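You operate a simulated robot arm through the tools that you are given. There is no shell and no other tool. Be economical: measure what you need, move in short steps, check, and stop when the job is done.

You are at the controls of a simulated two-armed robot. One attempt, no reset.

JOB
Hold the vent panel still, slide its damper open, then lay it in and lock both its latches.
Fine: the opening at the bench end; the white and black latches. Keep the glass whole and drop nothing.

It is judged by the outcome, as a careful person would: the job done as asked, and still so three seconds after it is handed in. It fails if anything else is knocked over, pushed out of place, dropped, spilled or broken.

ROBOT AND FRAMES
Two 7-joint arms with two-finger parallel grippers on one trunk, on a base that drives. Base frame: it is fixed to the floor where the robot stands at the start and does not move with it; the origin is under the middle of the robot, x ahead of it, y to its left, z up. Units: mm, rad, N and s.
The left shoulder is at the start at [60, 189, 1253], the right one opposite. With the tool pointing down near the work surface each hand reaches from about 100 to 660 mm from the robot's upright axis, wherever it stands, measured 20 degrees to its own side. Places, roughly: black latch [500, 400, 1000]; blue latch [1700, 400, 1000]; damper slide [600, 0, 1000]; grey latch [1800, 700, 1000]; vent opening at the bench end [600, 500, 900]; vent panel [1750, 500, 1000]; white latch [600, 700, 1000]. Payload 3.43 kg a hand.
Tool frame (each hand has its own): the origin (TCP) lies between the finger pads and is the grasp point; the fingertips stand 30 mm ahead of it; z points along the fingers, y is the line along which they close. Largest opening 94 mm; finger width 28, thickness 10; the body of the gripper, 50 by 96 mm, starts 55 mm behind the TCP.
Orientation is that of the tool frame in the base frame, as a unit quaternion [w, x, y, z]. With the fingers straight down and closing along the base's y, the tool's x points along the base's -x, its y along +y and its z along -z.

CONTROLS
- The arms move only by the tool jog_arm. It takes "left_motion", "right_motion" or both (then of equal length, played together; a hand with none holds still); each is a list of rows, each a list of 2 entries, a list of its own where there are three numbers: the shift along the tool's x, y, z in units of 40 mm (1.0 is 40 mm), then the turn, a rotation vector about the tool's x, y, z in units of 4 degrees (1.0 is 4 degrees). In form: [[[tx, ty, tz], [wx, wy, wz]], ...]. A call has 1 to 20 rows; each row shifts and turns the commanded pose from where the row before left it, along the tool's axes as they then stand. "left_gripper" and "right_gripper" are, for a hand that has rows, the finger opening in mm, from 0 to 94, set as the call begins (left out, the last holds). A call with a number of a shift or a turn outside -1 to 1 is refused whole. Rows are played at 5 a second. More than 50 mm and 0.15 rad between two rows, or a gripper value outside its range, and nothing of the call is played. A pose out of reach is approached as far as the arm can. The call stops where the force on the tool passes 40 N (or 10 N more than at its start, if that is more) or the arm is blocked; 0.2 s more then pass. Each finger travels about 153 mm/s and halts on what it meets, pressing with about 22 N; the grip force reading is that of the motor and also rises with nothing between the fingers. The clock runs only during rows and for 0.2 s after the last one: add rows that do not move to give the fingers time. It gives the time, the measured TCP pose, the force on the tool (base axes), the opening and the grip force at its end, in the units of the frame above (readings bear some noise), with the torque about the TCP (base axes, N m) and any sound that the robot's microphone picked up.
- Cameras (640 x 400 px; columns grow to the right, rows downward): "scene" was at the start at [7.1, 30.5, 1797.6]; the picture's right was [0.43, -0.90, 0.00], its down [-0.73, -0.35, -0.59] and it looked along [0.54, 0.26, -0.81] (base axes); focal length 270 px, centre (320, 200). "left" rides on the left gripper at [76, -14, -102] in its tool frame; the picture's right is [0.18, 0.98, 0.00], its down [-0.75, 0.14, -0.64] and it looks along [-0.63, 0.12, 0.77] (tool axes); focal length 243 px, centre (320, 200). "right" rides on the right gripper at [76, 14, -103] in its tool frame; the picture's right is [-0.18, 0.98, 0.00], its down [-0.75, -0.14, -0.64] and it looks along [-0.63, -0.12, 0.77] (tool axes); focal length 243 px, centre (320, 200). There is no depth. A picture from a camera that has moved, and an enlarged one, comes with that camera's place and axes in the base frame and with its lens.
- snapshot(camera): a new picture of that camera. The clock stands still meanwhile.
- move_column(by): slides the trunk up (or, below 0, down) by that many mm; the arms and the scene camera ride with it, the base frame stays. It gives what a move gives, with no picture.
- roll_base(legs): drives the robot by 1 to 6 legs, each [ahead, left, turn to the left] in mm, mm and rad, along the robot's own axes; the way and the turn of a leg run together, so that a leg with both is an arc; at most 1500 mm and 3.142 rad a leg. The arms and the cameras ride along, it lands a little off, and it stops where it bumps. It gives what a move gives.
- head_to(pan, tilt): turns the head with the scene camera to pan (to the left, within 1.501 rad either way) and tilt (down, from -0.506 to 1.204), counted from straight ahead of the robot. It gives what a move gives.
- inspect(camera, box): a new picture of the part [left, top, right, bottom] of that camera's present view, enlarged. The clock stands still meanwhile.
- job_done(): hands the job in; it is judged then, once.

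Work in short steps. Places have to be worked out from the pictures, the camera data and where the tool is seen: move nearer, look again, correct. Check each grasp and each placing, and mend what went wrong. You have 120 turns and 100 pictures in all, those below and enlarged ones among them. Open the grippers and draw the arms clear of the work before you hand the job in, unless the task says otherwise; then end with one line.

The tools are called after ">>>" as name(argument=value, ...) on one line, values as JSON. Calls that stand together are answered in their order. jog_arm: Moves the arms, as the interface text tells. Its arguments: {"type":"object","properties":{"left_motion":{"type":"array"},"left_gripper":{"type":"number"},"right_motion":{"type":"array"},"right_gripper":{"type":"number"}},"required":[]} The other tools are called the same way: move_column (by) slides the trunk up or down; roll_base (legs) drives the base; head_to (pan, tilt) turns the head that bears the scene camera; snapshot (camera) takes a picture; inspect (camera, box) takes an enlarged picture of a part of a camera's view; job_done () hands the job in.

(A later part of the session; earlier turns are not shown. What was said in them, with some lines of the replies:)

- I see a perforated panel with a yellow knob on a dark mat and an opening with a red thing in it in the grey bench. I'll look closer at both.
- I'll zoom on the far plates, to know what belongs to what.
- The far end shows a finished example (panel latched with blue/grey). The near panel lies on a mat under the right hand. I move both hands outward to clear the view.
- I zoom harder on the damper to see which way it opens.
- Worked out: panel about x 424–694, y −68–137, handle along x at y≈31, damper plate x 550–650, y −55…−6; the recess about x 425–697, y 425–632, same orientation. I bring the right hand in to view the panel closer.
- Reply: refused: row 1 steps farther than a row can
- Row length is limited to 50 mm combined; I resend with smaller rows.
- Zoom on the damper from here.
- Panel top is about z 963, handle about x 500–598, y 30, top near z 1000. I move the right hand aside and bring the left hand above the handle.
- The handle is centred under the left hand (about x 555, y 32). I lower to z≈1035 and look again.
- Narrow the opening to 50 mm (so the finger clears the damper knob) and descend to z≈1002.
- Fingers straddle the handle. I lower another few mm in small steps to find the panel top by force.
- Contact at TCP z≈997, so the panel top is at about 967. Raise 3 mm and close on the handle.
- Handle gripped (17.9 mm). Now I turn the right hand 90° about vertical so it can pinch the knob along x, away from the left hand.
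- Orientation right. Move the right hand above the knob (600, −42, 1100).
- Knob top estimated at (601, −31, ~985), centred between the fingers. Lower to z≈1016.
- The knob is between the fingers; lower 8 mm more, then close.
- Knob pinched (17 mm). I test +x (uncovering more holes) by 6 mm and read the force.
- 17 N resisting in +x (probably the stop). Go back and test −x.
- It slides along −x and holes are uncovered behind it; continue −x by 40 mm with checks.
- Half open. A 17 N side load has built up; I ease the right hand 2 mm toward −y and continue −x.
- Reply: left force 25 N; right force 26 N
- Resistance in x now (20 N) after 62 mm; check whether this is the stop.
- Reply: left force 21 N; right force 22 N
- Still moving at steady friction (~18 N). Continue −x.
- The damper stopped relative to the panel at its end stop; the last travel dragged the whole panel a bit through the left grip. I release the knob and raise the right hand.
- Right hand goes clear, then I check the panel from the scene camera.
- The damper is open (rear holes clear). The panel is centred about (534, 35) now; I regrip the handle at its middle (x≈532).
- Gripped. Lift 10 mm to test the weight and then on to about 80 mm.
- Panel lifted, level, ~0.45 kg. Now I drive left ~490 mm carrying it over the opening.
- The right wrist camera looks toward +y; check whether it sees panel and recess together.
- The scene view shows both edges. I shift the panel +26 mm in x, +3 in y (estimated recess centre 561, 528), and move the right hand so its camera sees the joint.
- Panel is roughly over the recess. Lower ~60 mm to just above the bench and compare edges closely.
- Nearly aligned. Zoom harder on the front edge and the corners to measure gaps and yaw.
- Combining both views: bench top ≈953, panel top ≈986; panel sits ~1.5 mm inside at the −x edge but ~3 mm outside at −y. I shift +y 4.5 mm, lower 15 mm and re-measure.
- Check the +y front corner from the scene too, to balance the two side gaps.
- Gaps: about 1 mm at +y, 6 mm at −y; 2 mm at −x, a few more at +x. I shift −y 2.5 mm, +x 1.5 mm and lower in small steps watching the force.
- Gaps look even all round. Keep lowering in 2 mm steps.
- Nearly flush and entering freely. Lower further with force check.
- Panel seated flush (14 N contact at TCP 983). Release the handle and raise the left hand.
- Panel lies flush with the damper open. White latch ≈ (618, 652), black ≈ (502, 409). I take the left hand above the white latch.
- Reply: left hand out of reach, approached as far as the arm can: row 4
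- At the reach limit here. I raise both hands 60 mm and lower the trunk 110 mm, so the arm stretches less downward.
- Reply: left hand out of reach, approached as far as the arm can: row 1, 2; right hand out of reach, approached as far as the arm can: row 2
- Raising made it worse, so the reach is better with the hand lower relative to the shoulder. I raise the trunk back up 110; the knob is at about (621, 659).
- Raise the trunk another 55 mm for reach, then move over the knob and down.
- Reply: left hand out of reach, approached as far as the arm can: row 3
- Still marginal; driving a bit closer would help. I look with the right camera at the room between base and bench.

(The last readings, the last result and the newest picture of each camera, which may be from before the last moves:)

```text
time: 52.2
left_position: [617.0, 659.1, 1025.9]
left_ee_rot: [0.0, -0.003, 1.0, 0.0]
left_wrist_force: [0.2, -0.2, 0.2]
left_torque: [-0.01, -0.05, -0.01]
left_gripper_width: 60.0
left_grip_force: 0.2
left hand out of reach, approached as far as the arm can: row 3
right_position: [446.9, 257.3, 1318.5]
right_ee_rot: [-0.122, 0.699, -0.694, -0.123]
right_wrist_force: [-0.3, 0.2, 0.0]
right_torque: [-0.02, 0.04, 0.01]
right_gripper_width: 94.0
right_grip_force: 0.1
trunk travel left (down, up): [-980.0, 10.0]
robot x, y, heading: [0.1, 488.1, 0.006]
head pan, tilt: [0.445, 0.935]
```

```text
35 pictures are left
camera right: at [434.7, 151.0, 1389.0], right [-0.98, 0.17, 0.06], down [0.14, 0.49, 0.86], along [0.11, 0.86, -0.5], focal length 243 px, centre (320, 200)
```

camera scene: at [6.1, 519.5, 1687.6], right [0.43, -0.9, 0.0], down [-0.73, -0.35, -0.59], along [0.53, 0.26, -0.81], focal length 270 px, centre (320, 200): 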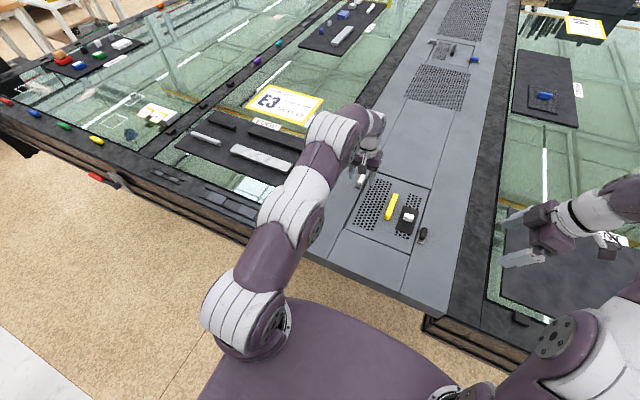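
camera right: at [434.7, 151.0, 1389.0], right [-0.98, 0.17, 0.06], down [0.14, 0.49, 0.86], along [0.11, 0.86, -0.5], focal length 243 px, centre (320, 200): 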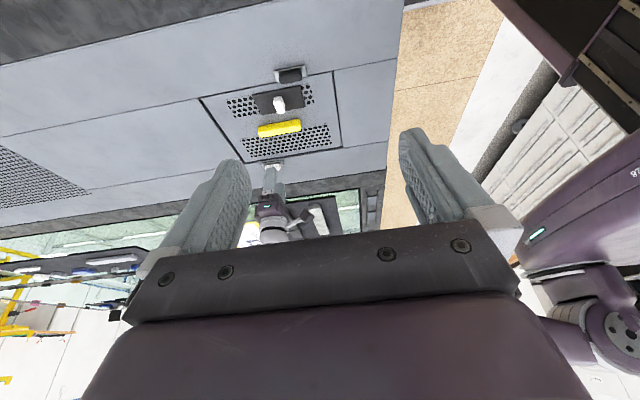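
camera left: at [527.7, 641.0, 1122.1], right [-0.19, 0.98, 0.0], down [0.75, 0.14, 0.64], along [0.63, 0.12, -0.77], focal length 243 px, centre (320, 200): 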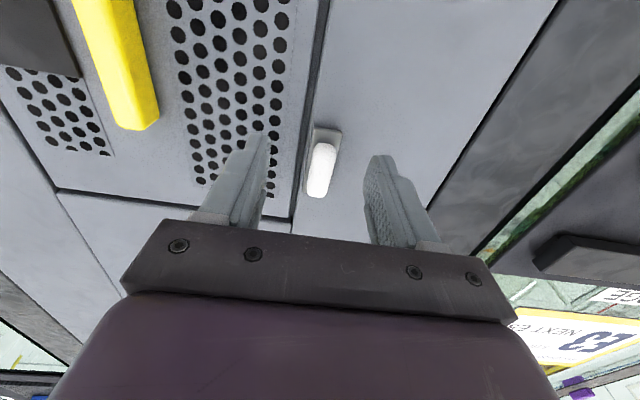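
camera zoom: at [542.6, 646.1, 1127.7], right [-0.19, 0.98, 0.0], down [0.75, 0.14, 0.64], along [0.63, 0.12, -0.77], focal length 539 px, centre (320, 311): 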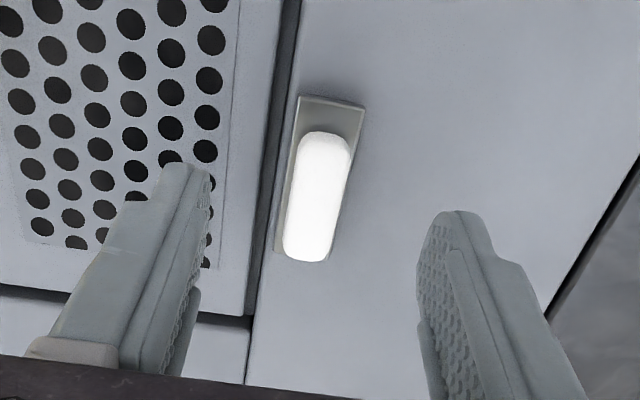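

I can't see any obstacle; I raise the left hand slightly and drive ahead 45 mm (it stops if it bumps).

>>> jog_arm(left_motion=[[[0.3, 0, -0.7], [0, 0, 0]]])

>>> roll_base(legs=[[45, 0, 0]])

```text
time: 52.6
left_position: [605.5, 661.3, 1054.5]
left_ee_rot: [0.0, -0.002, 1.0, 0.0]
left_wrist_force: [-0.6, -0.6, -0.8]
left_torque: [-0.02, 0.0, 0.01]
left_gripper_width: 60.0
left_grip_force: 0.0
right_position: [446.0, 256.0, 1317.5]
right_ee_rot: [-0.123, 0.699, -0.694, -0.123]
right_wrist_force: [-0.1, 0.3, -0.9]
right_torque: [0.01, -0.04, -0.01]
right_gripper_width: 94.1
right_grip_force: 0.1
trunk travel left (down, up): [-980.0, 10.0]
robot x, y, heading: [-0.3, 489.7, 0.005]
head pan, tilt: [0.445, 0.935]
```

```text
time: 53.5
left_position: [643.0, 660.4, 1058.2]
left_ee_rot: [0.005, -0.003, 1.0, 0.0]
left_wrist_force: [-0.8, -0.1, 0.4]
left_torque: [0.02, -0.09, -0.01]
left_gripper_width: 60.3
left_grip_force: 0.1
right_position: [481.5, 257.2, 1322.5]
right_ee_rot: [-0.126, 0.698, -0.695, -0.12]
right_wrist_force: [-0.8, -0.1, 0.1]
right_torque: [0.02, -0.12, -0.04]
right_gripper_width: 93.7
right_grip_force: 0.0
trunk travel left (down, up): [-980.0, 10.0]
robot x, y, heading: [47.3, 489.7, 0.006]
head pan, tilt: [0.445, 0.935]
```

No bump. Move over the knob and lower to z≈1000 with 45 mm opening.

>>> jog_arm(left_motion=[[[0.5, 0, 0], [0, 0, 0]], [[0, 0, 0.6], [0, 0, 0]], [[0, 0, 0.3], [0, 0, 0]], [[0, 0, 0], [0, 0, 0]]], left_gripper=55)

>>> inspect(camera="left", box=[220, 60, 420, 240])

```text
time: 54.5
left_position: [631.9, 660.1, 1016.5]
left_ee_rot: [-0.001, -0.003, 1.0, 0.0]
left_wrist_force: [0.1, -0.6, -0.3]
left_torque: [-0.01, -0.02, -0.03]
left_gripper_width: 54.7
left_grip_force: 0.1
right_position: [492.0, 257.1, 1318.2]
right_ee_rot: [-0.122, 0.698, -0.694, -0.124]
right_wrist_force: [-0.4, -0.3, 0.4]
right_torque: [0.0, -0.03, -0.03]
right_gripper_width: 94.0
right_grip_force: 0.1
trunk travel left (down, up): [-980.0, 10.0]
robot x, y, heading: [42.4, 487.8, 0.009]
head pan, tilt: [0.445, 0.935]
```

```text
2.22 times, centred on (320, 150) of left
camera zoom: at [558.4, 646.7, 1119.0], right [-0.19, 0.98, 0.0], down [0.75, 0.14, 0.64], along [0.63, 0.12, -0.77], focal length 539 px, centre (320, 311)
```

zoom: 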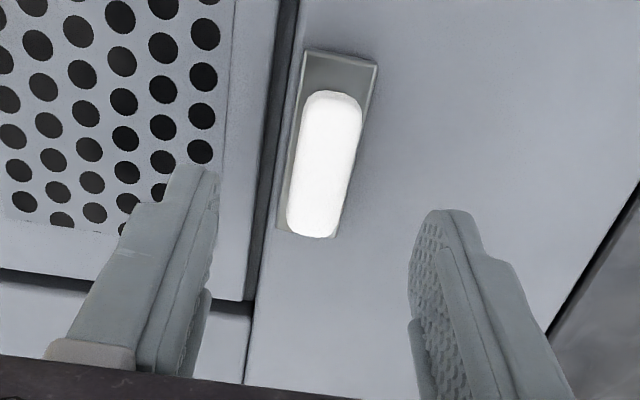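

Knob centre ≈ (623, 661). Move there, lower to z≈992 and close.

>>> jog_arm(left_motion=[[[0.22, 0.02, 0], [0, 0, 0]], [[0, 0, 0.3], [0, 0, 0]], [[0, 0, 0.3], [0, 0, 0]]])

>>> jog_arm(left_motion=[[[0, 0, 0], [0, 0, 0]], [[0, 0, 0], [0, 0, 0]], [[0, 0, 0], [0, 0, 0]]], left_gripper=0)

>>> inspect(camera="left", box=[220, 60, 420, 240])

```text
time: 55.3
left_position: [623.1, 661.4, 995.3]
left_ee_rot: [0.001, -0.003, 1.0, -0.001]
left_wrist_force: [-1.0, -0.5, -0.2]
left_torque: [0.0, -0.02, 0.01]
left_gripper_width: 54.9
left_grip_force: 0.1
right_position: [491.6, 258.4, 1318.9]
right_ee_rot: [-0.122, 0.699, -0.694, -0.123]
right_wrist_force: [0.4, 0.8, 0.0]
right_torque: [0.03, 0.01, 0.0]
right_gripper_width: 94.2
right_grip_force: 0.0
trunk travel left (down, up): [-980.0, 10.0]
robot x, y, heading: [43.0, 489.2, 0.005]
head pan, tilt: [0.445, 0.935]
```

```text
time: 56.1
left_position: [621.2, 659.6, 994.8]
left_ee_rot: [0.0, -0.001, 1.0, 0.001]
left_wrist_force: [-0.7, -9.4, -3.8]
left_torque: [-0.41, -0.85, -0.05]
left_gripper_width: 16.9
left_grip_force: 45.1
right_position: [490.6, 256.3, 1318.2]
right_ee_rot: [-0.123, 0.698, -0.694, -0.124]
right_wrist_force: [0.0, -0.2, -0.4]
right_torque: [0.0, -0.01, 0.0]
right_gripper_width: 94.1
right_grip_force: 0.0
trunk travel left (down, up): [-980.0, 10.0]
robot x, y, heading: [47.2, 487.7, 0.005]
head pan, tilt: [0.445, 0.935]
```

```text
2.22 times, centred on (320, 150) of left
camera zoom: at [547.9, 646.2, 1097.4], right [-0.19, 0.98, 0.0], down [0.75, 0.14, 0.64], along [0.63, 0.12, -0.77], focal length 539 px, centre (320, 311)
```

zoom: 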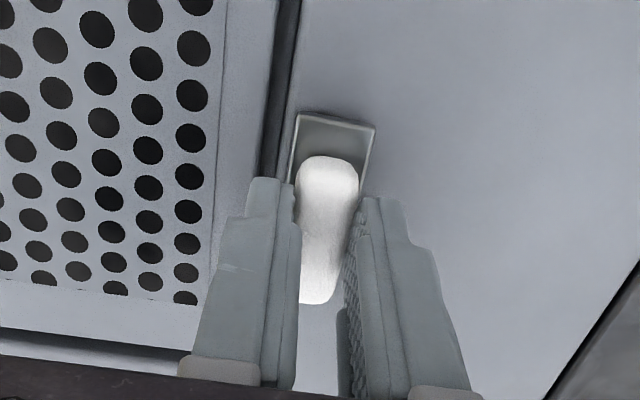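

Knob gripped (16.9 mm). Test turning 12° one way and read the torque.

>>> jog_arm(left_motion=[[[0, 0, 0], [0, 0, 1]], [[0, 0, 0], [0, 0, 1]], [[0, 0, 0], [0, 0, 1]]])

```text
time: 56.9
left_position: [623.5, 660.1, 995.1]
left_ee_rot: [-0.001, 0.102, 0.995, 0.0]
left_wrist_force: [3.2, -11.2, -0.1]
left_torque: [-0.54, 0.33, 1.84]
left_gripper_width: 21.7
left_grip_force: 44.9
right_position: [492.9, 255.1, 1318.5]
right_ee_rot: [-0.123, 0.698, -0.695, -0.124]
right_wrist_force: [-0.2, 0.3, 0.6]
right_torque: [-0.03, 0.0, 0.03]
right_gripper_width: 93.8
right_grip_force: 0.1
trunk travel left (down, up): [-980.0, 10.0]
robot x, y, heading: [43.1, 489.3, 0.009]
head pan, tilt: [0.445, 0.935]
```

1.84 N·m and the fingers are prised: that way is the stop. Turn the other way.

>>> jog_arm(left_motion=[[[0, 0, 0], [0, 0, -1]], [[0, 0, 0], [0, 0, -1]], [[0, 0, 0], [0, 0, -1]], [[0, 0, 0], [0, 0, -1]], [[0, 0, 0], [0, 0, -1]], [[0, 0, 0], [0, 0, -1]]])

>>> inspect(camera="left", box=[220, 60, 420, 240])

```text
time: 58.3
left_position: [622.4, 658.2, 994.3]
left_ee_rot: [0.001, -0.107, 0.994, 0.001]
left_wrist_force: [1.4, -14.5, 9.6]
left_torque: [-0.68, 1.32, -0.06]
left_gripper_width: 16.8
left_grip_force: 45.1
right_position: [490.0, 254.9, 1318.4]
right_ee_rot: [-0.123, 0.698, -0.695, -0.124]
right_wrist_force: [0.3, -0.2, 0.3]
right_torque: [0.0, -0.01, 0.01]
right_gripper_width: 94.3
right_grip_force: 0.0
trunk travel left (down, up): [-980.0, 10.0]
robot x, y, heading: [39.9, 489.3, 0.01]
head pan, tilt: [0.445, 0.935]
```

```text
2.22 times, centred on (320, 150) of left
camera zoom: at [552.4, 629.5, 1097.2], right [-0.39, 0.92, 0.0], down [0.71, 0.3, 0.64], along [0.59, 0.25, -0.77], focal length 539 px, centre (320, 311)
```

zoom: 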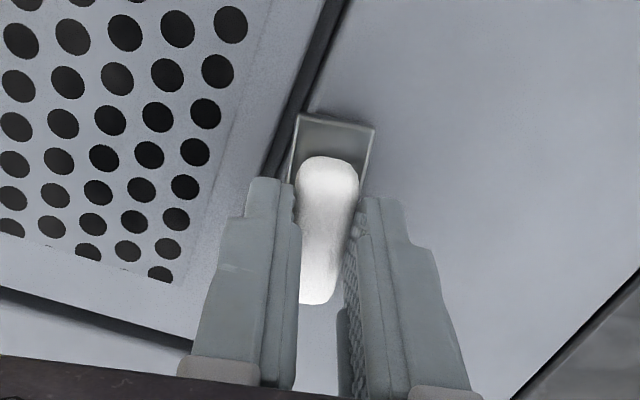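

It turns freely this way. Ease 2 mm toward −y and continue the rotation to 90°.

>>> jog_arm(left_motion=[[[0, -0.05, 0], [0, 0, -1]], [[0, 0, 0], [0, 0, -1]], [[0, 0, 0], [0, 0, -1]], [[0, 0, 0], [0, 0, -1]], [[0, 0, 0], [0, 0, -1]], [[0, 0, 0], [0, 0, -1]], [[0, 0, 0], [0, 0, -1]], [[0, 0, 0], [0, 0, -1]], [[0, 0, 0], [0, 0, -1]], [[0, 0, 0], [0, 0, -1]]])

```text
time: 60.5
left_position: [623.7, 654.6, 993.9]
left_ee_rot: [0.003, -0.441, 0.897, 0.0]
left_wrist_force: [8.7, -20.3, 15.7]
left_torque: [-1.05, 0.26, -0.07]
left_gripper_width: 16.6
left_grip_force: 44.4
right_position: [490.3, 253.9, 1318.1]
right_ee_rot: [-0.123, 0.698, -0.694, -0.125]
right_wrist_force: [0.7, -0.1, -0.7]
right_torque: [0.0, 0.02, 0.0]
right_gripper_width: 93.7
right_grip_force: 0.1
trunk travel left (down, up): [-980.0, 10.0]
robot x, y, heading: [42.2, 488.6, 0.009]
head pan, tilt: [0.445, 0.935]
```

Turned 52°; side force −20 N in y. I ease along it and look.

>>> jog_arm(left_motion=[[[0.055, -0.09, -0.035], [0, 0, 0]], [[0, 0, 0], [0, 0, 0]]])

>>> inspect(camera="left", box=[220, 60, 420, 240])

```text
time: 61.1
left_position: [623.9, 655.5, 994.9]
left_ee_rot: [0.0, -0.441, 0.898, 0.001]
left_wrist_force: [7.9, -2.6, 5.3]
left_torque: [1.06, -1.1, -0.01]
left_gripper_width: 16.9
left_grip_force: 45.0
right_position: [492.5, 256.6, 1317.8]
right_ee_rot: [-0.124, 0.698, -0.694, -0.124]
right_wrist_force: [0.4, -0.5, 0.3]
right_torque: [0.0, 0.03, -0.02]
right_gripper_width: 94.1
right_grip_force: 0.0
trunk travel left (down, up): [-980.0, 10.0]
robot x, y, heading: [42.9, 490.5, 0.004]
head pan, tilt: [0.445, 0.935]
```

```text
2.22 times, centred on (320, 150) of left
camera zoom: at [590.6, 587.8, 1097.2], right [-0.89, 0.46, 0.0], down [0.35, 0.68, 0.64], along [0.29, 0.57, -0.77], focal length 539 px, centre (320, 311)
```

zoom: 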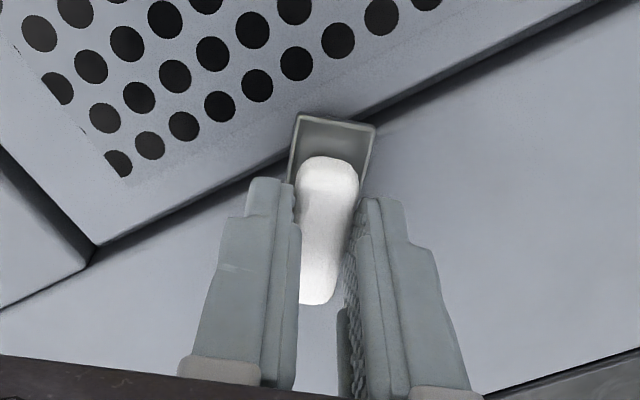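

Good; the plate is swinging over the panel edge. Continue the last 38°.

>>> jog_arm(left_motion=[[[0, 0, 0], [0, 0, -1]], [[0, 0, 0], [0, 0, -1]], [[0, 0, 0], [0, 0, -1]], [[0, 0, 0], [0, 0, -1]], [[0, 0, 0], [0, 0, -1]], [[0, 0, 0], [0, 0, -1]], [[0, 0, 0], [0, 0, -1]], [[0, 0, 0], [0, 0, -1]], [[0, 0, 0], [0, 0, -1]], [[0, 0, 0], [0, 0, -0.5]]])

>>> inspect(camera="left", box=[220, 60, 420, 240])

```text
time: 63.3
left_position: [627.2, 655.3, 995.1]
left_ee_rot: [-0.001, 0.709, -0.705, 0.001]
left_wrist_force: [15.9, -7.2, 4.6]
left_torque: [-1.13, -0.33, -0.06]
left_gripper_width: 16.7
left_grip_force: 45.0
right_position: [495.2, 256.2, 1318.5]
right_ee_rot: [-0.122, 0.698, -0.695, -0.125]
right_wrist_force: [-0.1, 0.0, 0.8]
right_torque: [-0.03, 0.03, 0.01]
right_gripper_width: 93.9
right_grip_force: 0.1
trunk travel left (down, up): [-980.0, 10.0]
robot x, y, heading: [44.4, 489.7, 0.005]
head pan, tilt: [0.445, 0.935]
```

```text
2.22 times, centred on (320, 150) of left
camera zoom: at [643.3, 579.9, 1097.3], right [-0.98, -0.19, 0.0], down [-0.15, 0.75, 0.64], along [-0.12, 0.63, -0.77], focal length 539 px, centre (320, 311)
```

zoom: 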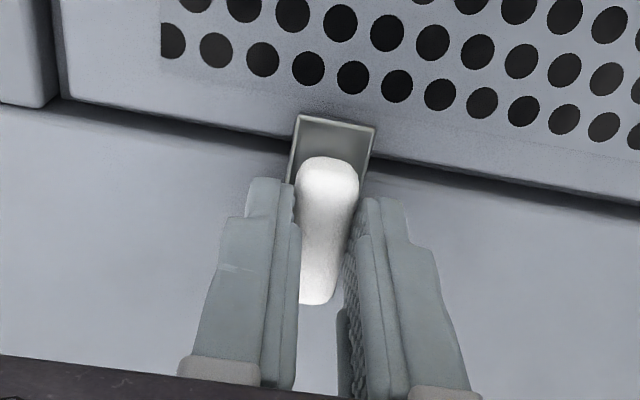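

Now at 90° with little torque; turn a few degrees more to feel for the end stop.

>>> jog_arm(left_motion=[[[-0.04, -0.04, 0], [0, 0, -1]], [[0, 0, 0], [0, 0, -0.5]]])

```text
time: 63.9
left_position: [626.2, 655.0, 994.0]
left_ee_rot: [0.0, 0.744, -0.668, -0.001]
left_wrist_force: [13.4, -10.7, 7.8]
left_torque: [0.19, -0.07, -1.55]
left_gripper_width: 18.5
left_grip_force: 45.1
right_position: [494.2, 254.9, 1318.3]
right_ee_rot: [-0.122, 0.698, -0.695, -0.124]
right_wrist_force: [-0.5, -0.7, -0.1]
right_torque: [-0.03, 0.0, 0.0]
right_gripper_width: 94.1
right_grip_force: 0.0
trunk travel left (down, up): [-980.0, 10.0]
robot x, y, heading: [47.1, 490.1, 0.002]
head pan, tilt: [0.445, 0.935]
```

End stop felt at 90° (−1.55 N·m): white latch locked. Unwind, open and raise.

>>> jog_arm(left_motion=[[[0, 0, 0], [0, 0, 1]], [[0, 0, 0], [0, 0, 0.5]]])

>>> jog_arm(left_motion=[[[0, 0, 0], [0, 0, 0]], [[0, 0, 0], [0, 0, 0]], [[0, 0, -0.5], [0, 0, 0]], [[0, 0, -1], [0, 0, 0]], [[0, 0, -1], [0, 0, 0]]], left_gripper=50)

>>> snapshot(camera="left")

```text
time: 64.5
left_position: [626.9, 656.5, 994.7]
left_ee_rot: [0.0, 0.709, -0.705, -0.001]
left_wrist_force: [11.0, -7.5, 5.2]
left_torque: [0.53, -0.28, -0.05]
left_gripper_width: 16.5
left_grip_force: 44.7
right_position: [492.5, 256.1, 1318.2]
right_ee_rot: [-0.123, 0.698, -0.695, -0.124]
right_wrist_force: [0.4, 0.4, -0.5]
right_torque: [-0.01, 0.01, -0.02]
right_gripper_width: 94.2
right_grip_force: 0.0
trunk travel left (down, up): [-980.0, 10.0]
robot x, y, heading: [46.0, 488.4, 0.01]
head pan, tilt: [0.445, 0.935]
```

```text
time: 65.7
left_position: [623.7, 657.9, 1096.2]
left_ee_rot: [0.0, 0.709, -0.705, 0.0]
left_wrist_force: [0.2, 0.5, 0.8]
left_torque: [0.02, 0.0, 0.03]
left_gripper_width: 50.0
left_grip_force: 0.0
right_position: [491.3, 257.1, 1319.2]
right_ee_rot: [-0.123, 0.698, -0.695, -0.122]
right_wrist_force: [0.6, -0.1, -0.5]
right_torque: [-0.01, -0.01, 0.01]
right_gripper_width: 94.0
right_grip_force: 0.1
trunk travel left (down, up): [-980.0, 10.0]
robot x, y, heading: [40.7, 487.4, 0.0]
head pan, tilt: [0.445, 0.935]
```

```text
29 pictures are left
camera left: at [640.7, 583.8, 1198.7], right [-0.98, -0.19, 0.0], down [-0.14, 0.75, 0.64], along [-0.12, 0.63, -0.77], focal length 243 px, centre (320, 200)
```

left: 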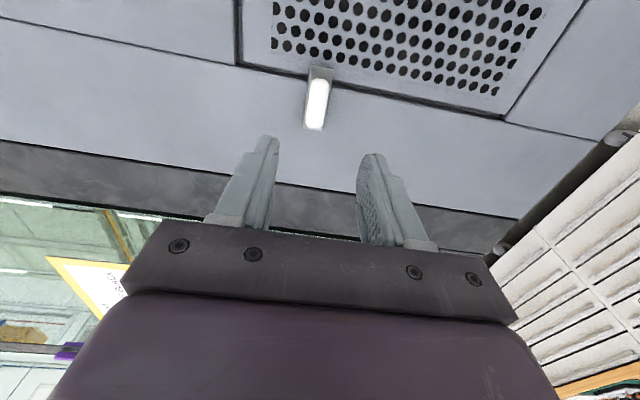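

White latch is locked across the edge. Now bring the right hand back to upright, un-yawed, for the black latch.

>>> jog_arm(right_motion=[[[0.34, 0.1, 0.94], [0, 1, 0]], [[0.28, 0.1, 0.94], [0, 1, 0]], [[0.2, 0.1, 0.94], [0, 1, 0]], [[0, 0, 0], [0, 1, 0]], [[0, 0, 0], [0, 1, 0]], [[0, 0, 0], [0, 0, 1]], [[0, 0, 0], [0, 0, 1]], [[0, 0, 0], [0, 0, 1]], [[0, 0, 0], [0, 0, 1]], [[0, 0, 0], [0, 0, 1]], [[0, 0, 0], [0, 0, 1]], [[0, 0, 0], [0, 0, 1]], [[0, 0, 0], [0, 0, 1]], [[0, 0, 0], [0, 0, 1]], [[0, 0, 0], [0, 0, 1]], [[0, 0, 0], [0, 0, 1]]], right_gripper=60)

>>> jog_arm(right_motion=[[[0, 0, 0], [0, 0, 1]], [[0, 0, 0], [0, 0, 1]], [[0, 0, 0], [0, 0, 1]], [[0, 0, 0], [0, 0, 1]], [[0, 0, 0], [0, 0, 1]], [[0, 0, 0], [0, 0, 1]], [[0, 0, 0], [0, 0, 1]], [[0, 0, 0], [0, 0, 1]], [[0, 0, 0], [0, 0, 1]], [[0, 0, 0], [0, 0, 1]], [[0, 0, 0], [0, 0, 1]], [[0, 0, 0], [0, 0, 0.5]]])

```text
time: 69.1
left_position: [625.1, 659.4, 1096.3]
left_ee_rot: [0.0, 0.709, -0.705, 0.0]
left_wrist_force: [-0.7, 0.1, -0.5]
left_torque: [0.05, -0.03, 0.01]
left_gripper_width: 49.9
left_grip_force: 0.0
right_position: [479.6, 258.5, 1202.3]
right_ee_rot: [-0.001, -0.392, 0.92, 0.0]
right_wrist_force: [-1.0, 0.4, 0.4]
right_torque: [0.0, 0.03, -0.01]
right_gripper_width: 60.1
right_grip_force: 0.0
trunk travel left (down, up): [-980.0, 10.0]
robot x, y, heading: [42.2, 487.6, 0.004]
head pan, tilt: [0.445, 0.935]
```

```text
time: 71.7
left_position: [625.3, 659.0, 1096.8]
left_ee_rot: [0.0, 0.709, -0.705, 0.0]
left_wrist_force: [0.4, 0.4, 0.1]
left_torque: [0.05, 0.02, 0.02]
left_gripper_width: 49.9
left_grip_force: 0.1
right_position: [481.1, 257.1, 1201.6]
right_ee_rot: [-0.001, -0.002, 1.0, 0.0]
right_wrist_force: [1.0, -0.8, 0.3]
right_torque: [0.0, -0.01, -0.01]
right_gripper_width: 60.0
right_grip_force: 0.1
trunk travel left (down, up): [-980.0, 10.0]
robot x, y, heading: [41.7, 490.8, 0.003]
head pan, tilt: [0.445, 0.935]
```

Right hand upright again; move it above the black latch.

>>> jog_arm(right_motion=[[[-0.07, 0.76, 0.7], [0, 0, 0]], [[-0.07, 0.76, 0.7], [0, 0, 0]], [[-0.07, 0.76, 0.7], [0, 0, 0]], [[-0.07, 0.76, 0.7], [0, 0, 0]], [[-0.07, 0.76, 0.7], [0, 0, 0]]])

>>> snapshot(camera="right")

```text
time: 72.9
left_position: [626.1, 659.7, 1095.0]
left_ee_rot: [0.001, 0.709, -0.705, 0.001]
left_wrist_force: [-0.1, 0.8, -1.1]
left_torque: [0.0, 0.02, -0.05]
left_gripper_width: 50.2
left_grip_force: 0.2
right_position: [493.3, 408.8, 1062.3]
right_ee_rot: [0.0, -0.003, 1.0, 0.0]
right_wrist_force: [-0.6, 0.3, 0.1]
right_torque: [0.01, 0.0, -0.02]
right_gripper_width: 59.8
right_grip_force: 0.1
trunk travel left (down, up): [-980.0, 10.0]
robot x, y, heading: [48.1, 487.1, 0.007]
head pan, tilt: [0.445, 0.935]
```

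```text
28 pictures are left
camera right: at [418.5, 423.3, 1164.4], right [0.18, 0.98, 0.0], down [0.75, -0.14, 0.64], along [0.63, -0.12, -0.77], focal length 243 px, centre (320, 200)
```

right: 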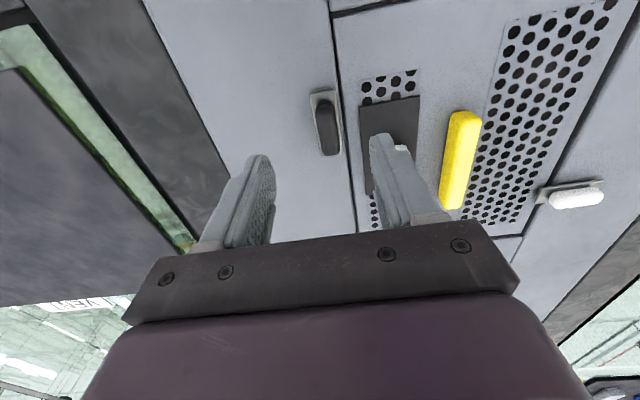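

Black knob top ≈ (501, 413). Lower to z≈1012 and re-check.

>>> jog_arm(right_motion=[[[-0.18, 0.1, 0.6], [0, 0, 0]], [[0, 0, 0.65], [0, 0, 0]]], right_gripper=50)

>>> inspect(camera="right", box=[220, 60, 420, 240])

```text
time: 73.5
left_position: [626.7, 658.7, 1095.6]
left_ee_rot: [0.0, 0.709, -0.706, 0.0]
left_wrist_force: [-0.8, 0.4, 0.7]
left_torque: [0.01, 0.02, 0.02]
left_gripper_width: 50.1
left_grip_force: 0.0
right_position: [500.7, 411.2, 1011.0]
right_ee_rot: [0.0, -0.002, 1.0, 0.0]
right_wrist_force: [0.9, -0.3, 0.5]
right_torque: [0.02, 0.0, -0.01]
right_gripper_width: 50.1
right_grip_force: 0.0
trunk travel left (down, up): [-980.0, 10.0]
robot x, y, heading: [43.8, 488.3, 0.006]
head pan, tilt: [0.445, 0.935]
```

```text
2.22 times, centred on (320, 150) of right
camera zoom: at [425.1, 424.9, 1113.0], right [0.18, 0.98, 0.0], down [0.75, -0.14, 0.64], along [0.63, -0.12, -0.77], focal length 539 px, centre (320, 311)
```

zoom: 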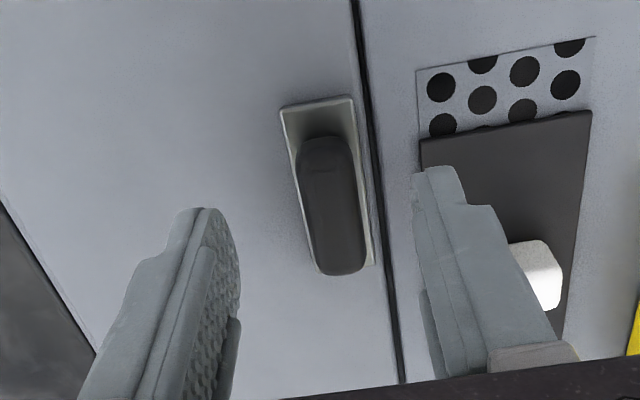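

Knob ≈ (500, 414). Lower to z≈994 and close.

>>> jog_arm(right_motion=[[[0, 0.05, 0.2], [0, 0, 0]], [[0, 0, 0.22], [0, 0, 0]]])

>>> jog_arm(right_motion=[[[0, 0, 0], [0, 0, 0]], [[0, 0, 0], [0, 0, 0]], [[0, 0, 0], [0, 0, 0]]], right_gripper=0)

>>> jog_arm(right_motion=[[[0, 0, 0], [0, 0, -1]], [[0, 0, 0], [0, 0, -1]], [[0, 0, 0], [0, 0, -1]]])

```text
time: 74.1
left_position: [624.7, 659.1, 1095.8]
left_ee_rot: [0.0, 0.709, -0.705, 0.0]
left_wrist_force: [0.9, -0.4, 0.9]
left_torque: [0.0, 0.01, -0.01]
left_gripper_width: 49.7
left_grip_force: 0.0
right_position: [500.2, 413.6, 993.4]
right_ee_rot: [0.0, -0.004, 1.0, 0.001]
right_wrist_force: [0.8, -0.3, -0.7]
right_torque: [-0.01, -0.03, 0.0]
right_gripper_width: 50.0
right_grip_force: 0.2
trunk travel left (down, up): [-980.0, 10.0]
robot x, y, heading: [41.2, 487.2, 0.006]
head pan, tilt: [0.445, 0.935]
```

```text
time: 74.9
left_position: [625.0, 657.9, 1096.2]
left_ee_rot: [0.0, 0.709, -0.705, 0.0]
left_wrist_force: [0.6, 0.8, 0.0]
left_torque: [0.0, 0.0, 0.0]
left_gripper_width: 49.9
left_grip_force: 0.1
right_position: [500.7, 412.8, 993.1]
right_ee_rot: [0.0, -0.002, 1.0, 0.0]
right_wrist_force: [-0.4, -3.2, -0.6]
right_torque: [-0.09, -1.09, -0.04]
right_gripper_width: 16.9
right_grip_force: 44.8
trunk travel left (down, up): [-980.0, 10.0]
robot x, y, heading: [39.0, 490.1, 0.007]
head pan, tilt: [0.445, 0.935]
```

```text
time: 75.7
left_position: [625.7, 656.5, 1095.9]
left_ee_rot: [-0.001, 0.708, -0.706, -0.001]
left_wrist_force: [-0.4, 0.6, 0.1]
left_torque: [0.01, -0.04, -0.03]
left_gripper_width: 50.0
left_grip_force: 0.2
right_position: [500.2, 411.5, 993.0]
right_ee_rot: [-0.001, -0.108, 0.994, 0.001]
right_wrist_force: [1.7, -14.3, -11.4]
right_torque: [-0.2, -1.29, -0.11]
right_gripper_width: 17.0
right_grip_force: 44.9
trunk travel left (down, up): [-980.0, 10.0]
robot x, y, heading: [42.5, 488.3, 0.007]
head pan, tilt: [0.445, 0.935]
```

The black latch turns freely the same way. Ease 2 mm −y and continue to 52°.

>>> jog_arm(right_motion=[[[0, -0.06, 0], [0, 0, -1]], [[0, 0, 0], [0, 0, -1]], [[0, 0, 0], [0, 0, -1]], [[0, 0, 0], [0, 0, -1]], [[0, 0, 0], [0, 0, -1]], [[0, 0, 0], [0, 0, -1]], [[0, 0, 0], [0, 0, -1]], [[0, 0, 0], [0, 0, -1]], [[0, 0, 0], [0, 0, -1]], [[0, 0, 0], [0, 0, -1]]])

```text
time: 77.9
left_position: [628.1, 654.6, 1094.8]
left_ee_rot: [-0.001, 0.708, -0.706, -0.002]
left_wrist_force: [-0.6, -0.6, 0.0]
left_torque: [0.01, 0.0, 0.01]
left_gripper_width: 49.8
left_grip_force: 0.1
right_position: [502.7, 408.5, 993.0]
right_ee_rot: [0.0, -0.44, 0.898, 0.003]
right_wrist_force: [4.4, -29.4, -21.3]
right_torque: [-1.35, 0.2, -0.14]
right_gripper_width: 17.0
right_grip_force: 45.3
trunk travel left (down, up): [-980.0, 10.0]
robot x, y, heading: [43.7, 487.9, 0.001]
head pan, tilt: [0.445, 0.935]
```

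Side load −29 N; ease 5 mm toward −y, then finish turning.

>>> jog_arm(right_motion=[[[0.083, -0.097, 0.03], [0, 0, 0]], [[0, 0, 0], [0, 0, 0]]])

>>> jog_arm(right_motion=[[[0, 0, 0], [0, 0, -1]], [[0, 0, 0], [0, 0, -1]], [[0, 0, 0], [0, 0, -1]], [[0, 0, 0], [0, 0, -1]], [[0, 0, 0], [0, 0, -1]], [[0, 0, 0], [0, 0, -1]], [[0, 0, 0], [0, 0, -1]], [[0, 0, 0], [0, 0, -1]], [[0, 0, 0], [0, 0, -1]], [[0, 0, 0], [0, 0, -0.5]]])

>>> inspect(camera="right", box=[220, 60, 420, 240])

```text
time: 78.5
left_position: [625.3, 659.7, 1095.8]
left_ee_rot: [-0.001, 0.709, -0.705, -0.001]
left_wrist_force: [-0.6, 1.2, -0.2]
left_torque: [0.02, 0.01, -0.01]
left_gripper_width: 50.0
left_grip_force: 0.0
right_position: [501.6, 407.8, 993.0]
right_ee_rot: [0.001, -0.441, 0.897, 0.001]
right_wrist_force: [-4.4, -6.7, -11.7]
right_torque: [0.27, 0.06, 0.03]
right_gripper_width: 16.7
right_grip_force: 45.2
trunk travel left (down, up): [-980.0, 10.0]
robot x, y, heading: [43.5, 491.9, 0.004]
head pan, tilt: [0.445, 0.935]
```

```text
time: 80.7
left_position: [629.8, 657.4, 1092.4]
left_ee_rot: [0.0, 0.708, -0.706, -0.002]
left_wrist_force: [-0.6, -0.5, 0.3]
left_torque: [0.0, 0.02, -0.01]
left_gripper_width: 50.0
left_grip_force: 0.1
right_position: [506.4, 406.1, 992.9]
right_ee_rot: [-0.002, 0.709, -0.705, -0.001]
right_wrist_force: [23.3, -9.4, -9.1]
right_torque: [-0.98, -0.57, -0.19]
right_gripper_width: 17.0
right_grip_force: 45.1
trunk travel left (down, up): [-980.0, 10.0]
robot x, y, heading: [44.0, 490.8, 0.003]
head pan, tilt: [0.445, 0.935]
```

```text
2.22 times, centred on (320, 150) of right
camera zoom: at [493.4, 330.4, 1095.6], right [-0.98, 0.18, 0.0], down [0.14, 0.75, 0.64], along [0.12, 0.63, -0.76], focal length 539 px, centre (320, 311)
```

zoom: 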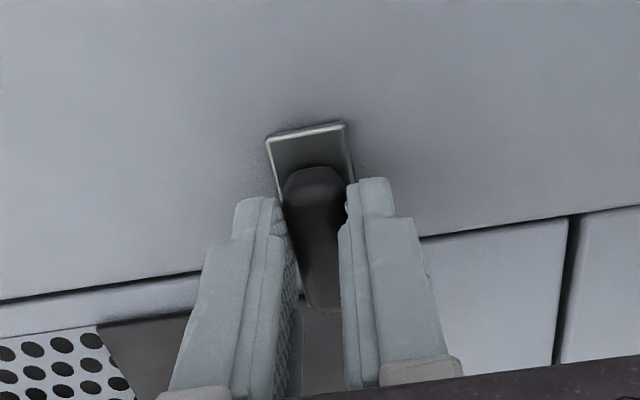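

At 90°. Ease the x load and turn slightly further to feel the stop.

>>> jog_arm(right_motion=[[[0, -0.07, 0], [0, 0, -1]], [[0, 0, 0], [0, 0, -0.5]]])

```text
time: 81.3
left_position: [627.5, 659.0, 1095.1]
left_ee_rot: [0.0, 0.709, -0.705, -0.001]
left_wrist_force: [-0.1, -0.4, -0.2]
left_torque: [0.0, -0.03, -0.04]
left_gripper_width: 49.9
left_grip_force: 0.0
right_position: [507.2, 406.9, 993.5]
right_ee_rot: [0.0, 0.745, -0.667, -0.001]
right_wrist_force: [17.5, -9.1, 2.2]
right_torque: [-0.21, -0.57, -1.63]
right_gripper_width: 18.6
right_grip_force: 45.4
trunk travel left (down, up): [-980.0, 10.0]
robot x, y, heading: [43.3, 489.6, 0.006]
head pan, tilt: [0.445, 0.935]
```

Stop felt (−1.63 N·m): black latch locked. Unwind, open, raise the right hand.

>>> jog_arm(right_motion=[[[0, 0, 0], [0, 0, 1]], [[0, 0, 0], [0, 0, 0.5]]])

>>> jog_arm(right_motion=[[[0, 0, 0], [0, 0, 0]], [[0, 0, 0], [0, 0, 0]], [[0, 0, -0.5], [0, 0, 0]], [[0, 0, -1], [0, 0, 0]], [[0, 0, -1], [0, 0, 0]]], right_gripper=50)

>>> snapshot(camera="right")

>>> snapshot(camera="scene")

```text
time: 81.9
left_position: [626.2, 659.4, 1095.3]
left_ee_rot: [0.001, 0.709, -0.706, 0.001]
left_wrist_force: [-0.6, 0.6, 0.3]
left_torque: [0.0, 0.01, 0.0]
left_gripper_width: 50.2
left_grip_force: 0.1
right_position: [505.4, 408.2, 994.4]
right_ee_rot: [-0.001, 0.71, -0.705, 0.001]
right_wrist_force: [18.3, -5.0, 10.8]
right_torque: [-0.26, -0.33, -0.08]
right_gripper_width: 16.6
right_grip_force: 45.7
trunk travel left (down, up): [-980.0, 10.0]
robot x, y, heading: [41.9, 488.8, 0.001]
head pan, tilt: [0.445, 0.935]
```

```text
time: 83.1
left_position: [624.1, 659.0, 1095.3]
left_ee_rot: [0.0, 0.709, -0.706, 0.0]
left_wrist_force: [1.4, 0.8, -0.4]
left_torque: [0.01, 0.02, -0.02]
left_gripper_width: 50.1
left_grip_force: 0.0
right_position: [503.3, 406.9, 1093.9]
right_ee_rot: [0.0, 0.709, -0.706, 0.0]
right_wrist_force: [-0.3, 0.2, 1.0]
right_torque: [-0.01, 0.01, 0.04]
right_gripper_width: 50.3
right_grip_force: 0.0
trunk travel left (down, up): [-980.0, 10.0]
robot x, y, heading: [40.2, 487.2, 0.006]
head pan, tilt: [0.445, 0.935]
```

```text
25 pictures are left
camera right: at [490.2, 330.8, 1196.5], right [-0.98, 0.18, 0.0], down [0.14, 0.75, 0.64], along [0.12, 0.63, -0.77], focal length 243 px, centre (320, 200)
```

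right: 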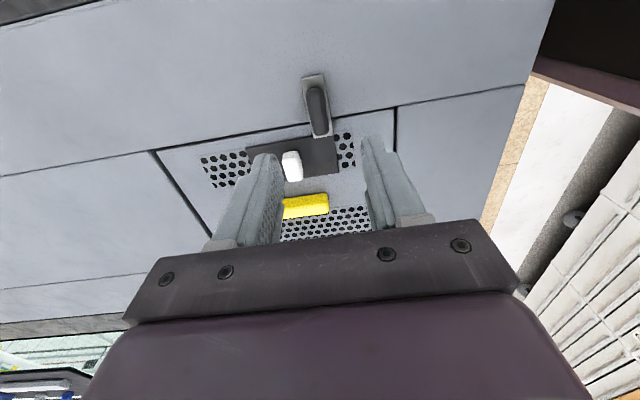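

```text
24 pictures are left
camera scene: at [50.1, 519.5, 1852.5], right [0.43, -0.9, 0.0], down [-0.72, -0.35, -0.59], along [0.53, 0.26, -0.81], focal length 270 px, centre (320, 200)
```

scene: 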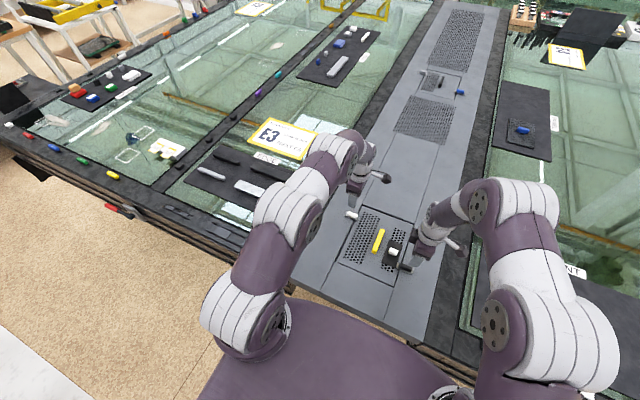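

Both latches are across the edge. To be sure the damper is at its full stop, I take the right hand back to its knob (≈546, 463).

>>> jog_arm(right_motion=[[[-0.47, -0.35, 0.3], [0, 0, 0]], [[-0.47, -0.35, 0.6], [0, 0, 0]], [[-0.46, -0.35, 0.8], [0, 0, 0]]])

>>> inspect(camera="right", box=[200, 40, 460, 230])

```text
time: 83.9
left_position: [625.1, 658.2, 1094.8]
left_ee_rot: [0.0, 0.708, -0.706, 0.0]
left_wrist_force: [0.2, -0.4, -0.3]
left_torque: [0.01, 0.05, -0.03]
left_gripper_width: 50.2
left_grip_force: 0.0
right_position: [545.9, 463.4, 1024.5]
right_ee_rot: [-0.001, 0.708, -0.706, 0.0]
right_wrist_force: [0.7, -0.3, -0.2]
right_torque: [0.0, 0.06, 0.0]
right_gripper_width: 50.0
right_grip_force: 0.1
trunk travel left (down, up): [-980.0, 10.0]
robot x, y, heading: [43.8, 490.6, 0.008]
head pan, tilt: [0.445, 0.935]
```

```text
2.11 times, centred on (330, 135) of right
camera zoom: at [533.8, 388.2, 1126.6], right [-0.98, 0.18, 0.0], down [0.14, 0.75, 0.64], along [0.11, 0.63, -0.77], focal length 511 px, centre (299, 337)
```

zoom: 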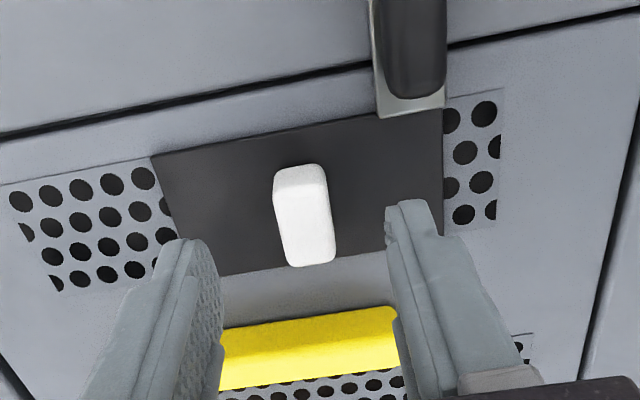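

Knob centred between the fingers. Lower to z≈990, pinch.

>>> jog_arm(right_motion=[[[0, 0, 0.5], [0, 0, 0]], [[0, 0, 0.35], [0, 0, 0]]], right_gripper=40)

>>> jog_arm(right_motion=[[[0, 0, 0], [0, 0, 0]], [[0, 0, 0], [0, 0, 0]], [[0, 0, 0], [0, 0, 0]]], right_gripper=0)

>>> jog_arm(right_motion=[[[0, 0.08, 0], [0, 0, 0]], [[0, 0.08, 0], [0, 0, 0]], [[0, 0, 0], [0, 0, 0]]])

>>> inspect(camera="right", box=[200, 40, 460, 230])

```text
time: 84.5
left_position: [624.8, 658.6, 1096.5]
left_ee_rot: [0.0, 0.709, -0.705, 0.0]
left_wrist_force: [-0.5, 0.1, 0.4]
left_torque: [0.02, 0.0, -0.01]
left_gripper_width: 50.3
left_grip_force: 0.1
right_position: [546.1, 466.9, 989.5]
right_ee_rot: [-0.001, 0.709, -0.705, 0.0]
right_wrist_force: [0.0, 0.6, 0.1]
right_torque: [0.02, -0.01, -0.02]
right_gripper_width: 40.0
right_grip_force: 0.1
trunk travel left (down, up): [-980.0, 10.0]
robot x, y, heading: [39.7, 488.9, 0.007]
head pan, tilt: [0.445, 0.935]
```

```text
time: 85.3
left_position: [624.7, 658.6, 1096.6]
left_ee_rot: [0.0, 0.709, -0.705, -0.001]
left_wrist_force: [0.3, -1.0, 0.2]
left_torque: [-0.02, 0.03, 0.0]
left_gripper_width: 49.9
left_grip_force: 0.1
right_position: [546.3, 465.2, 990.4]
right_ee_rot: [0.0, 0.71, -0.705, -0.001]
right_wrist_force: [0.2, 0.5, -0.3]
right_torque: [0.06, -0.02, 0.05]
right_gripper_width: 17.1
right_grip_force: 22.1
trunk travel left (down, up): [-980.0, 10.0]
robot x, y, heading: [45.0, 486.0, 0.003]
head pan, tilt: [0.445, 0.935]
```

```text
time: 86.1
left_position: [627.2, 657.9, 1094.9]
left_ee_rot: [0.001, 0.708, -0.706, 0.0]
left_wrist_force: [0.2, 0.4, 0.5]
left_torque: [0.02, -0.02, -0.01]
left_gripper_width: 49.9
left_grip_force: 0.1
right_position: [542.7, 464.6, 990.7]
right_ee_rot: [-0.001, 0.71, -0.705, 0.0]
right_wrist_force: [6.8, -2.6, 1.0]
right_torque: [-0.15, -0.19, -0.15]
right_gripper_width: 17.4
right_grip_force: 22.1
trunk travel left (down, up): [-980.0, 10.0]
robot x, y, heading: [48.0, 487.0, 0.009]
head pan, tilt: [0.445, 0.935]
```

```text
2.11 times, centred on (330, 135) of right
camera zoom: at [528.8, 388.4, 1093.1], right [-0.98, 0.18, 0.0], down [0.14, 0.75, 0.64], along [0.12, 0.63, -0.77], focal length 511 px, centre (299, 337)
```

zoom: 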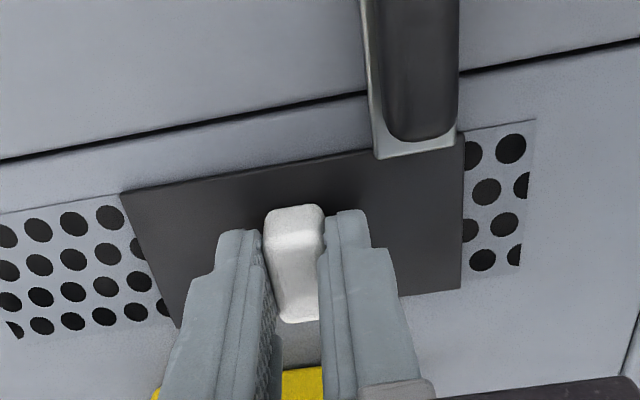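

Moved ~4 mm at only 7 N (partly panel play). Pull 8 mm more to see whether it stops.

>>> jog_arm(right_motion=[[[0, 0.07, 0], [0, 0, 0]], [[0, 0.07, 0], [0, 0, 0]], [[0, 0.07, 0], [0, 0, 0]], [[0, 0, 0], [0, 0, 0]]])

>>> inspect(camera="right", box=[200, 40, 460, 230])

```text
time: 87.1
left_position: [630.6, 657.8, 1092.6]
left_ee_rot: [0.001, 0.709, -0.705, -0.002]
left_wrist_force: [-0.2, -0.4, 0.2]
left_torque: [0.03, -0.01, -0.02]
left_gripper_width: 50.2
left_grip_force: 0.1
right_position: [539.7, 465.1, 989.9]
right_ee_rot: [-0.003, 0.708, -0.706, 0.001]
right_wrist_force: [36.1, -5.2, 5.7]
right_torque: [-0.23, -0.84, -0.27]
right_gripper_width: 17.3
right_grip_force: 21.9
trunk travel left (down, up): [-980.0, 10.0]
robot x, y, heading: [42.0, 488.9, 0.005]
head pan, tilt: [0.445, 0.935]
```

```text
2.11 times, centred on (330, 135) of right
camera zoom: at [526.3, 388.1, 1092.8], right [-0.98, 0.18, 0.0], down [0.14, 0.75, 0.65], along [0.12, 0.63, -0.76], focal length 511 px, centre (299, 337)
```

zoom: 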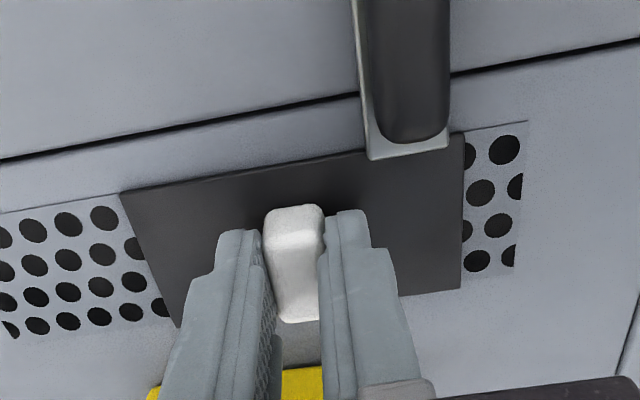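

Hard stop at 36 N: the damper is fully open. Ease the load, release, raise and draw both arms clear.

>>> jog_arm(right_motion=[[[0, -0.15, 0], [0, 0, 0]], [[0, 0, 0], [0, 0, 0]]])

>>> jog_arm(right_motion=[[[0, 0, 0], [0, 0, 0]], [[0, 0, 0], [0, 0, 0]], [[0, 0, -0.5], [0, 0, 0]], [[0, 0, -1], [0, 0, 0]], [[0, 0, -1], [0, 0, 0]], [[0, 0, -1], [0, 0, 0]], [[1, 0.3, -0.3], [0, 0, 0]], [[1, 0.3, 0], [0, 0, 0]], [[1, 0.3, 0], [0, 0, 0]], [[1, 0.3, 0], [0, 0, 0]], [[1, 0.3, 0], [0, 0, 0]]], right_gripper=45)

>>> jog_arm(left_motion=[[[0, 0.8, -0.5], [0, 0, 0]], [[0, 0.8, -0.5], [0, 0, 0]], [[0, 0.8, -0.5], [0, 0, 0]], [[0, 0.8, -0.3], [0, 0, 0]], [[-0.6, 0.8, 0], [0, 0, 0]], [[-0.6, 0.8, 0], [0, 0, 0]], [[-0.6, 0.8, 0], [0, 0, 0]]])

>>> snapshot(camera="scene")

```text
time: 87.7
left_position: [627.9, 659.1, 1093.6]
left_ee_rot: [0.001, 0.708, -0.706, -0.001]
left_wrist_force: [-0.2, -0.7, 0.0]
left_torque: [0.0, 0.0, 0.01]
left_gripper_width: 49.8
left_grip_force: 0.1
right_position: [540.4, 464.4, 990.5]
right_ee_rot: [-0.001, 0.709, -0.705, 0.0]
right_wrist_force: [27.1, -3.9, 15.7]
right_torque: [0.01, -0.71, -0.23]
right_gripper_width: 17.2
right_grip_force: 22.2
trunk travel left (down, up): [-980.0, 10.0]
robot x, y, heading: [44.4, 491.8, 0.004]
head pan, tilt: [0.445, 0.935]
```

```text
time: 90.1
left_position: [624.7, 657.7, 1096.0]
left_ee_rot: [-0.001, 0.709, -0.706, 0.0]
left_wrist_force: [-0.6, 0.2, -0.4]
left_torque: [0.03, 0.01, 0.04]
left_gripper_width: 50.3
left_grip_force: 0.1
right_position: [478.6, 260.6, 1140.0]
right_ee_rot: [0.0, 0.709, -0.705, 0.0]
right_wrist_force: [0.3, -0.1, 1.0]
right_torque: [0.04, 0.0, 0.04]
right_gripper_width: 45.1
right_grip_force: 0.1
trunk travel left (down, up): [-980.0, 10.0]
robot x, y, heading: [41.8, 485.7, 0.007]
head pan, tilt: [0.445, 0.935]
```

```text
time: 91.7
left_position: [399.6, 728.3, 1164.8]
left_ee_rot: [-0.001, 0.708, -0.706, 0.0]
left_wrist_force: [-1.0, -0.9, 0.2]
left_torque: [0.02, 0.01, -0.02]
left_gripper_width: 49.8
left_grip_force: 0.0
right_position: [478.3, 263.3, 1141.8]
right_ee_rot: [-0.001, 0.709, -0.705, 0.001]
right_wrist_force: [1.1, 0.3, 0.6]
right_torque: [0.03, -0.03, 0.04]
right_gripper_width: 45.1
right_grip_force: 0.0
trunk travel left (down, up): [-980.0, 10.0]
robot x, y, heading: [42.6, 486.9, 0.006]
head pan, tilt: [0.445, 0.935]
```

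```text
20 pictures are left
camera scene: at [49.0, 520.5, 1852.6], right [0.43, -0.9, 0.0], down [-0.72, -0.35, -0.59], along [0.53, 0.26, -0.8], focal length 270 px, centre (320, 200)
```

scene: 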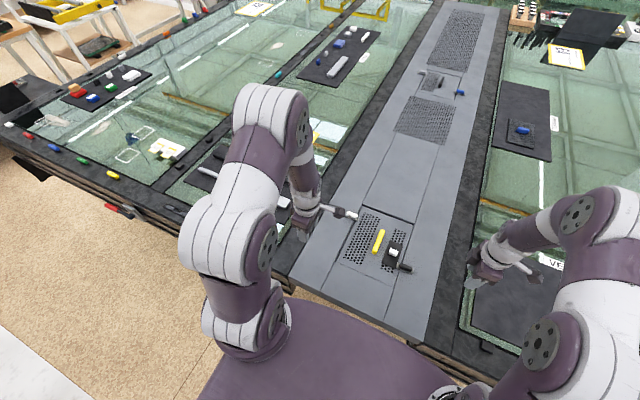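

Check the finished panel closely, including the white latch.

>>> inspect(camera="scene", box=[325, 190, 425, 285])

>>> jog_arm(left_motion=[[[0, 0.6, -0.3], [0, 0, 0]], [[-0.6, 0.5, 0], [0, 0, 0]], [[-0.6, 0.5, 0], [0, 0, 0]]])

>>> inspect(camera="scene", box=[315, 180, 425, 285])

```text
4.21 times, centred on (375, 238) of scene
camera zoom: at [49.0, 520.5, 1852.6], right [0.43, -0.9, 0.0], down [-0.72, -0.35, -0.59], along [0.53, 0.26, -0.8], focal length 1137 px, centre (88, 42)
```

zoom: 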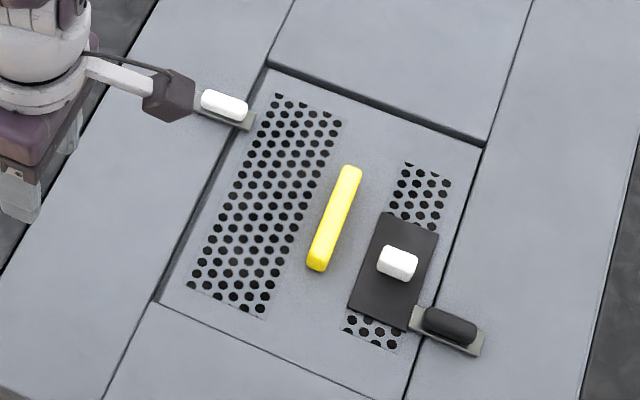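

```text
time: 92.5
left_position: [337.7, 778.0, 1178.7]
left_ee_rot: [0.0, 0.709, -0.705, 0.0]
left_wrist_force: [0.3, 0.3, -0.1]
left_torque: [-0.01, 0.04, 0.01]
left_gripper_width: 49.7
left_grip_force: 0.1
right_position: [479.5, 262.8, 1141.3]
right_ee_rot: [0.0, 0.709, -0.705, 0.0]
right_wrist_force: [-0.2, 1.0, -0.4]
right_torque: [0.0, 0.0, 0.03]
right_gripper_width: 44.8
right_grip_force: 0.0
trunk travel left (down, up): [-980.0, 10.0]
robot x, y, heading: [45.8, 488.7, 0.002]
head pan, tilt: [0.445, 0.935]
```

```text
3.81 times, centred on (370, 232) of scene
camera zoom: at [51.1, 521.4, 1852.5], right [0.43, -0.9, 0.0], down [-0.73, -0.35, -0.59], along [0.53, 0.26, -0.81], focal length 1029 px, centre (130, 76)
```

zoom: 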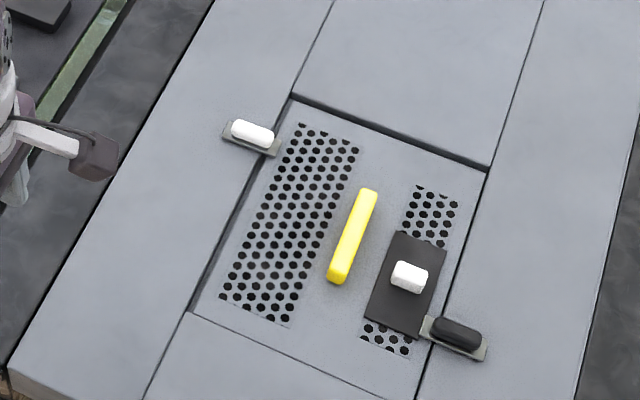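

The panel lies flush, the damper is against its open stop, both latches are across the edges, and the arms are clear with grippers open. I hand the job in.

>>> job_done()

```text
The job is handed in.
```

The vent panel is seated flush in the bench-end opening with its damper fully open and the white and black latches both locked. While I was sliding the damper, the panel slipped about 25 mm on its mat before I laid it in. Nothing was dropped, knocked over or broken.
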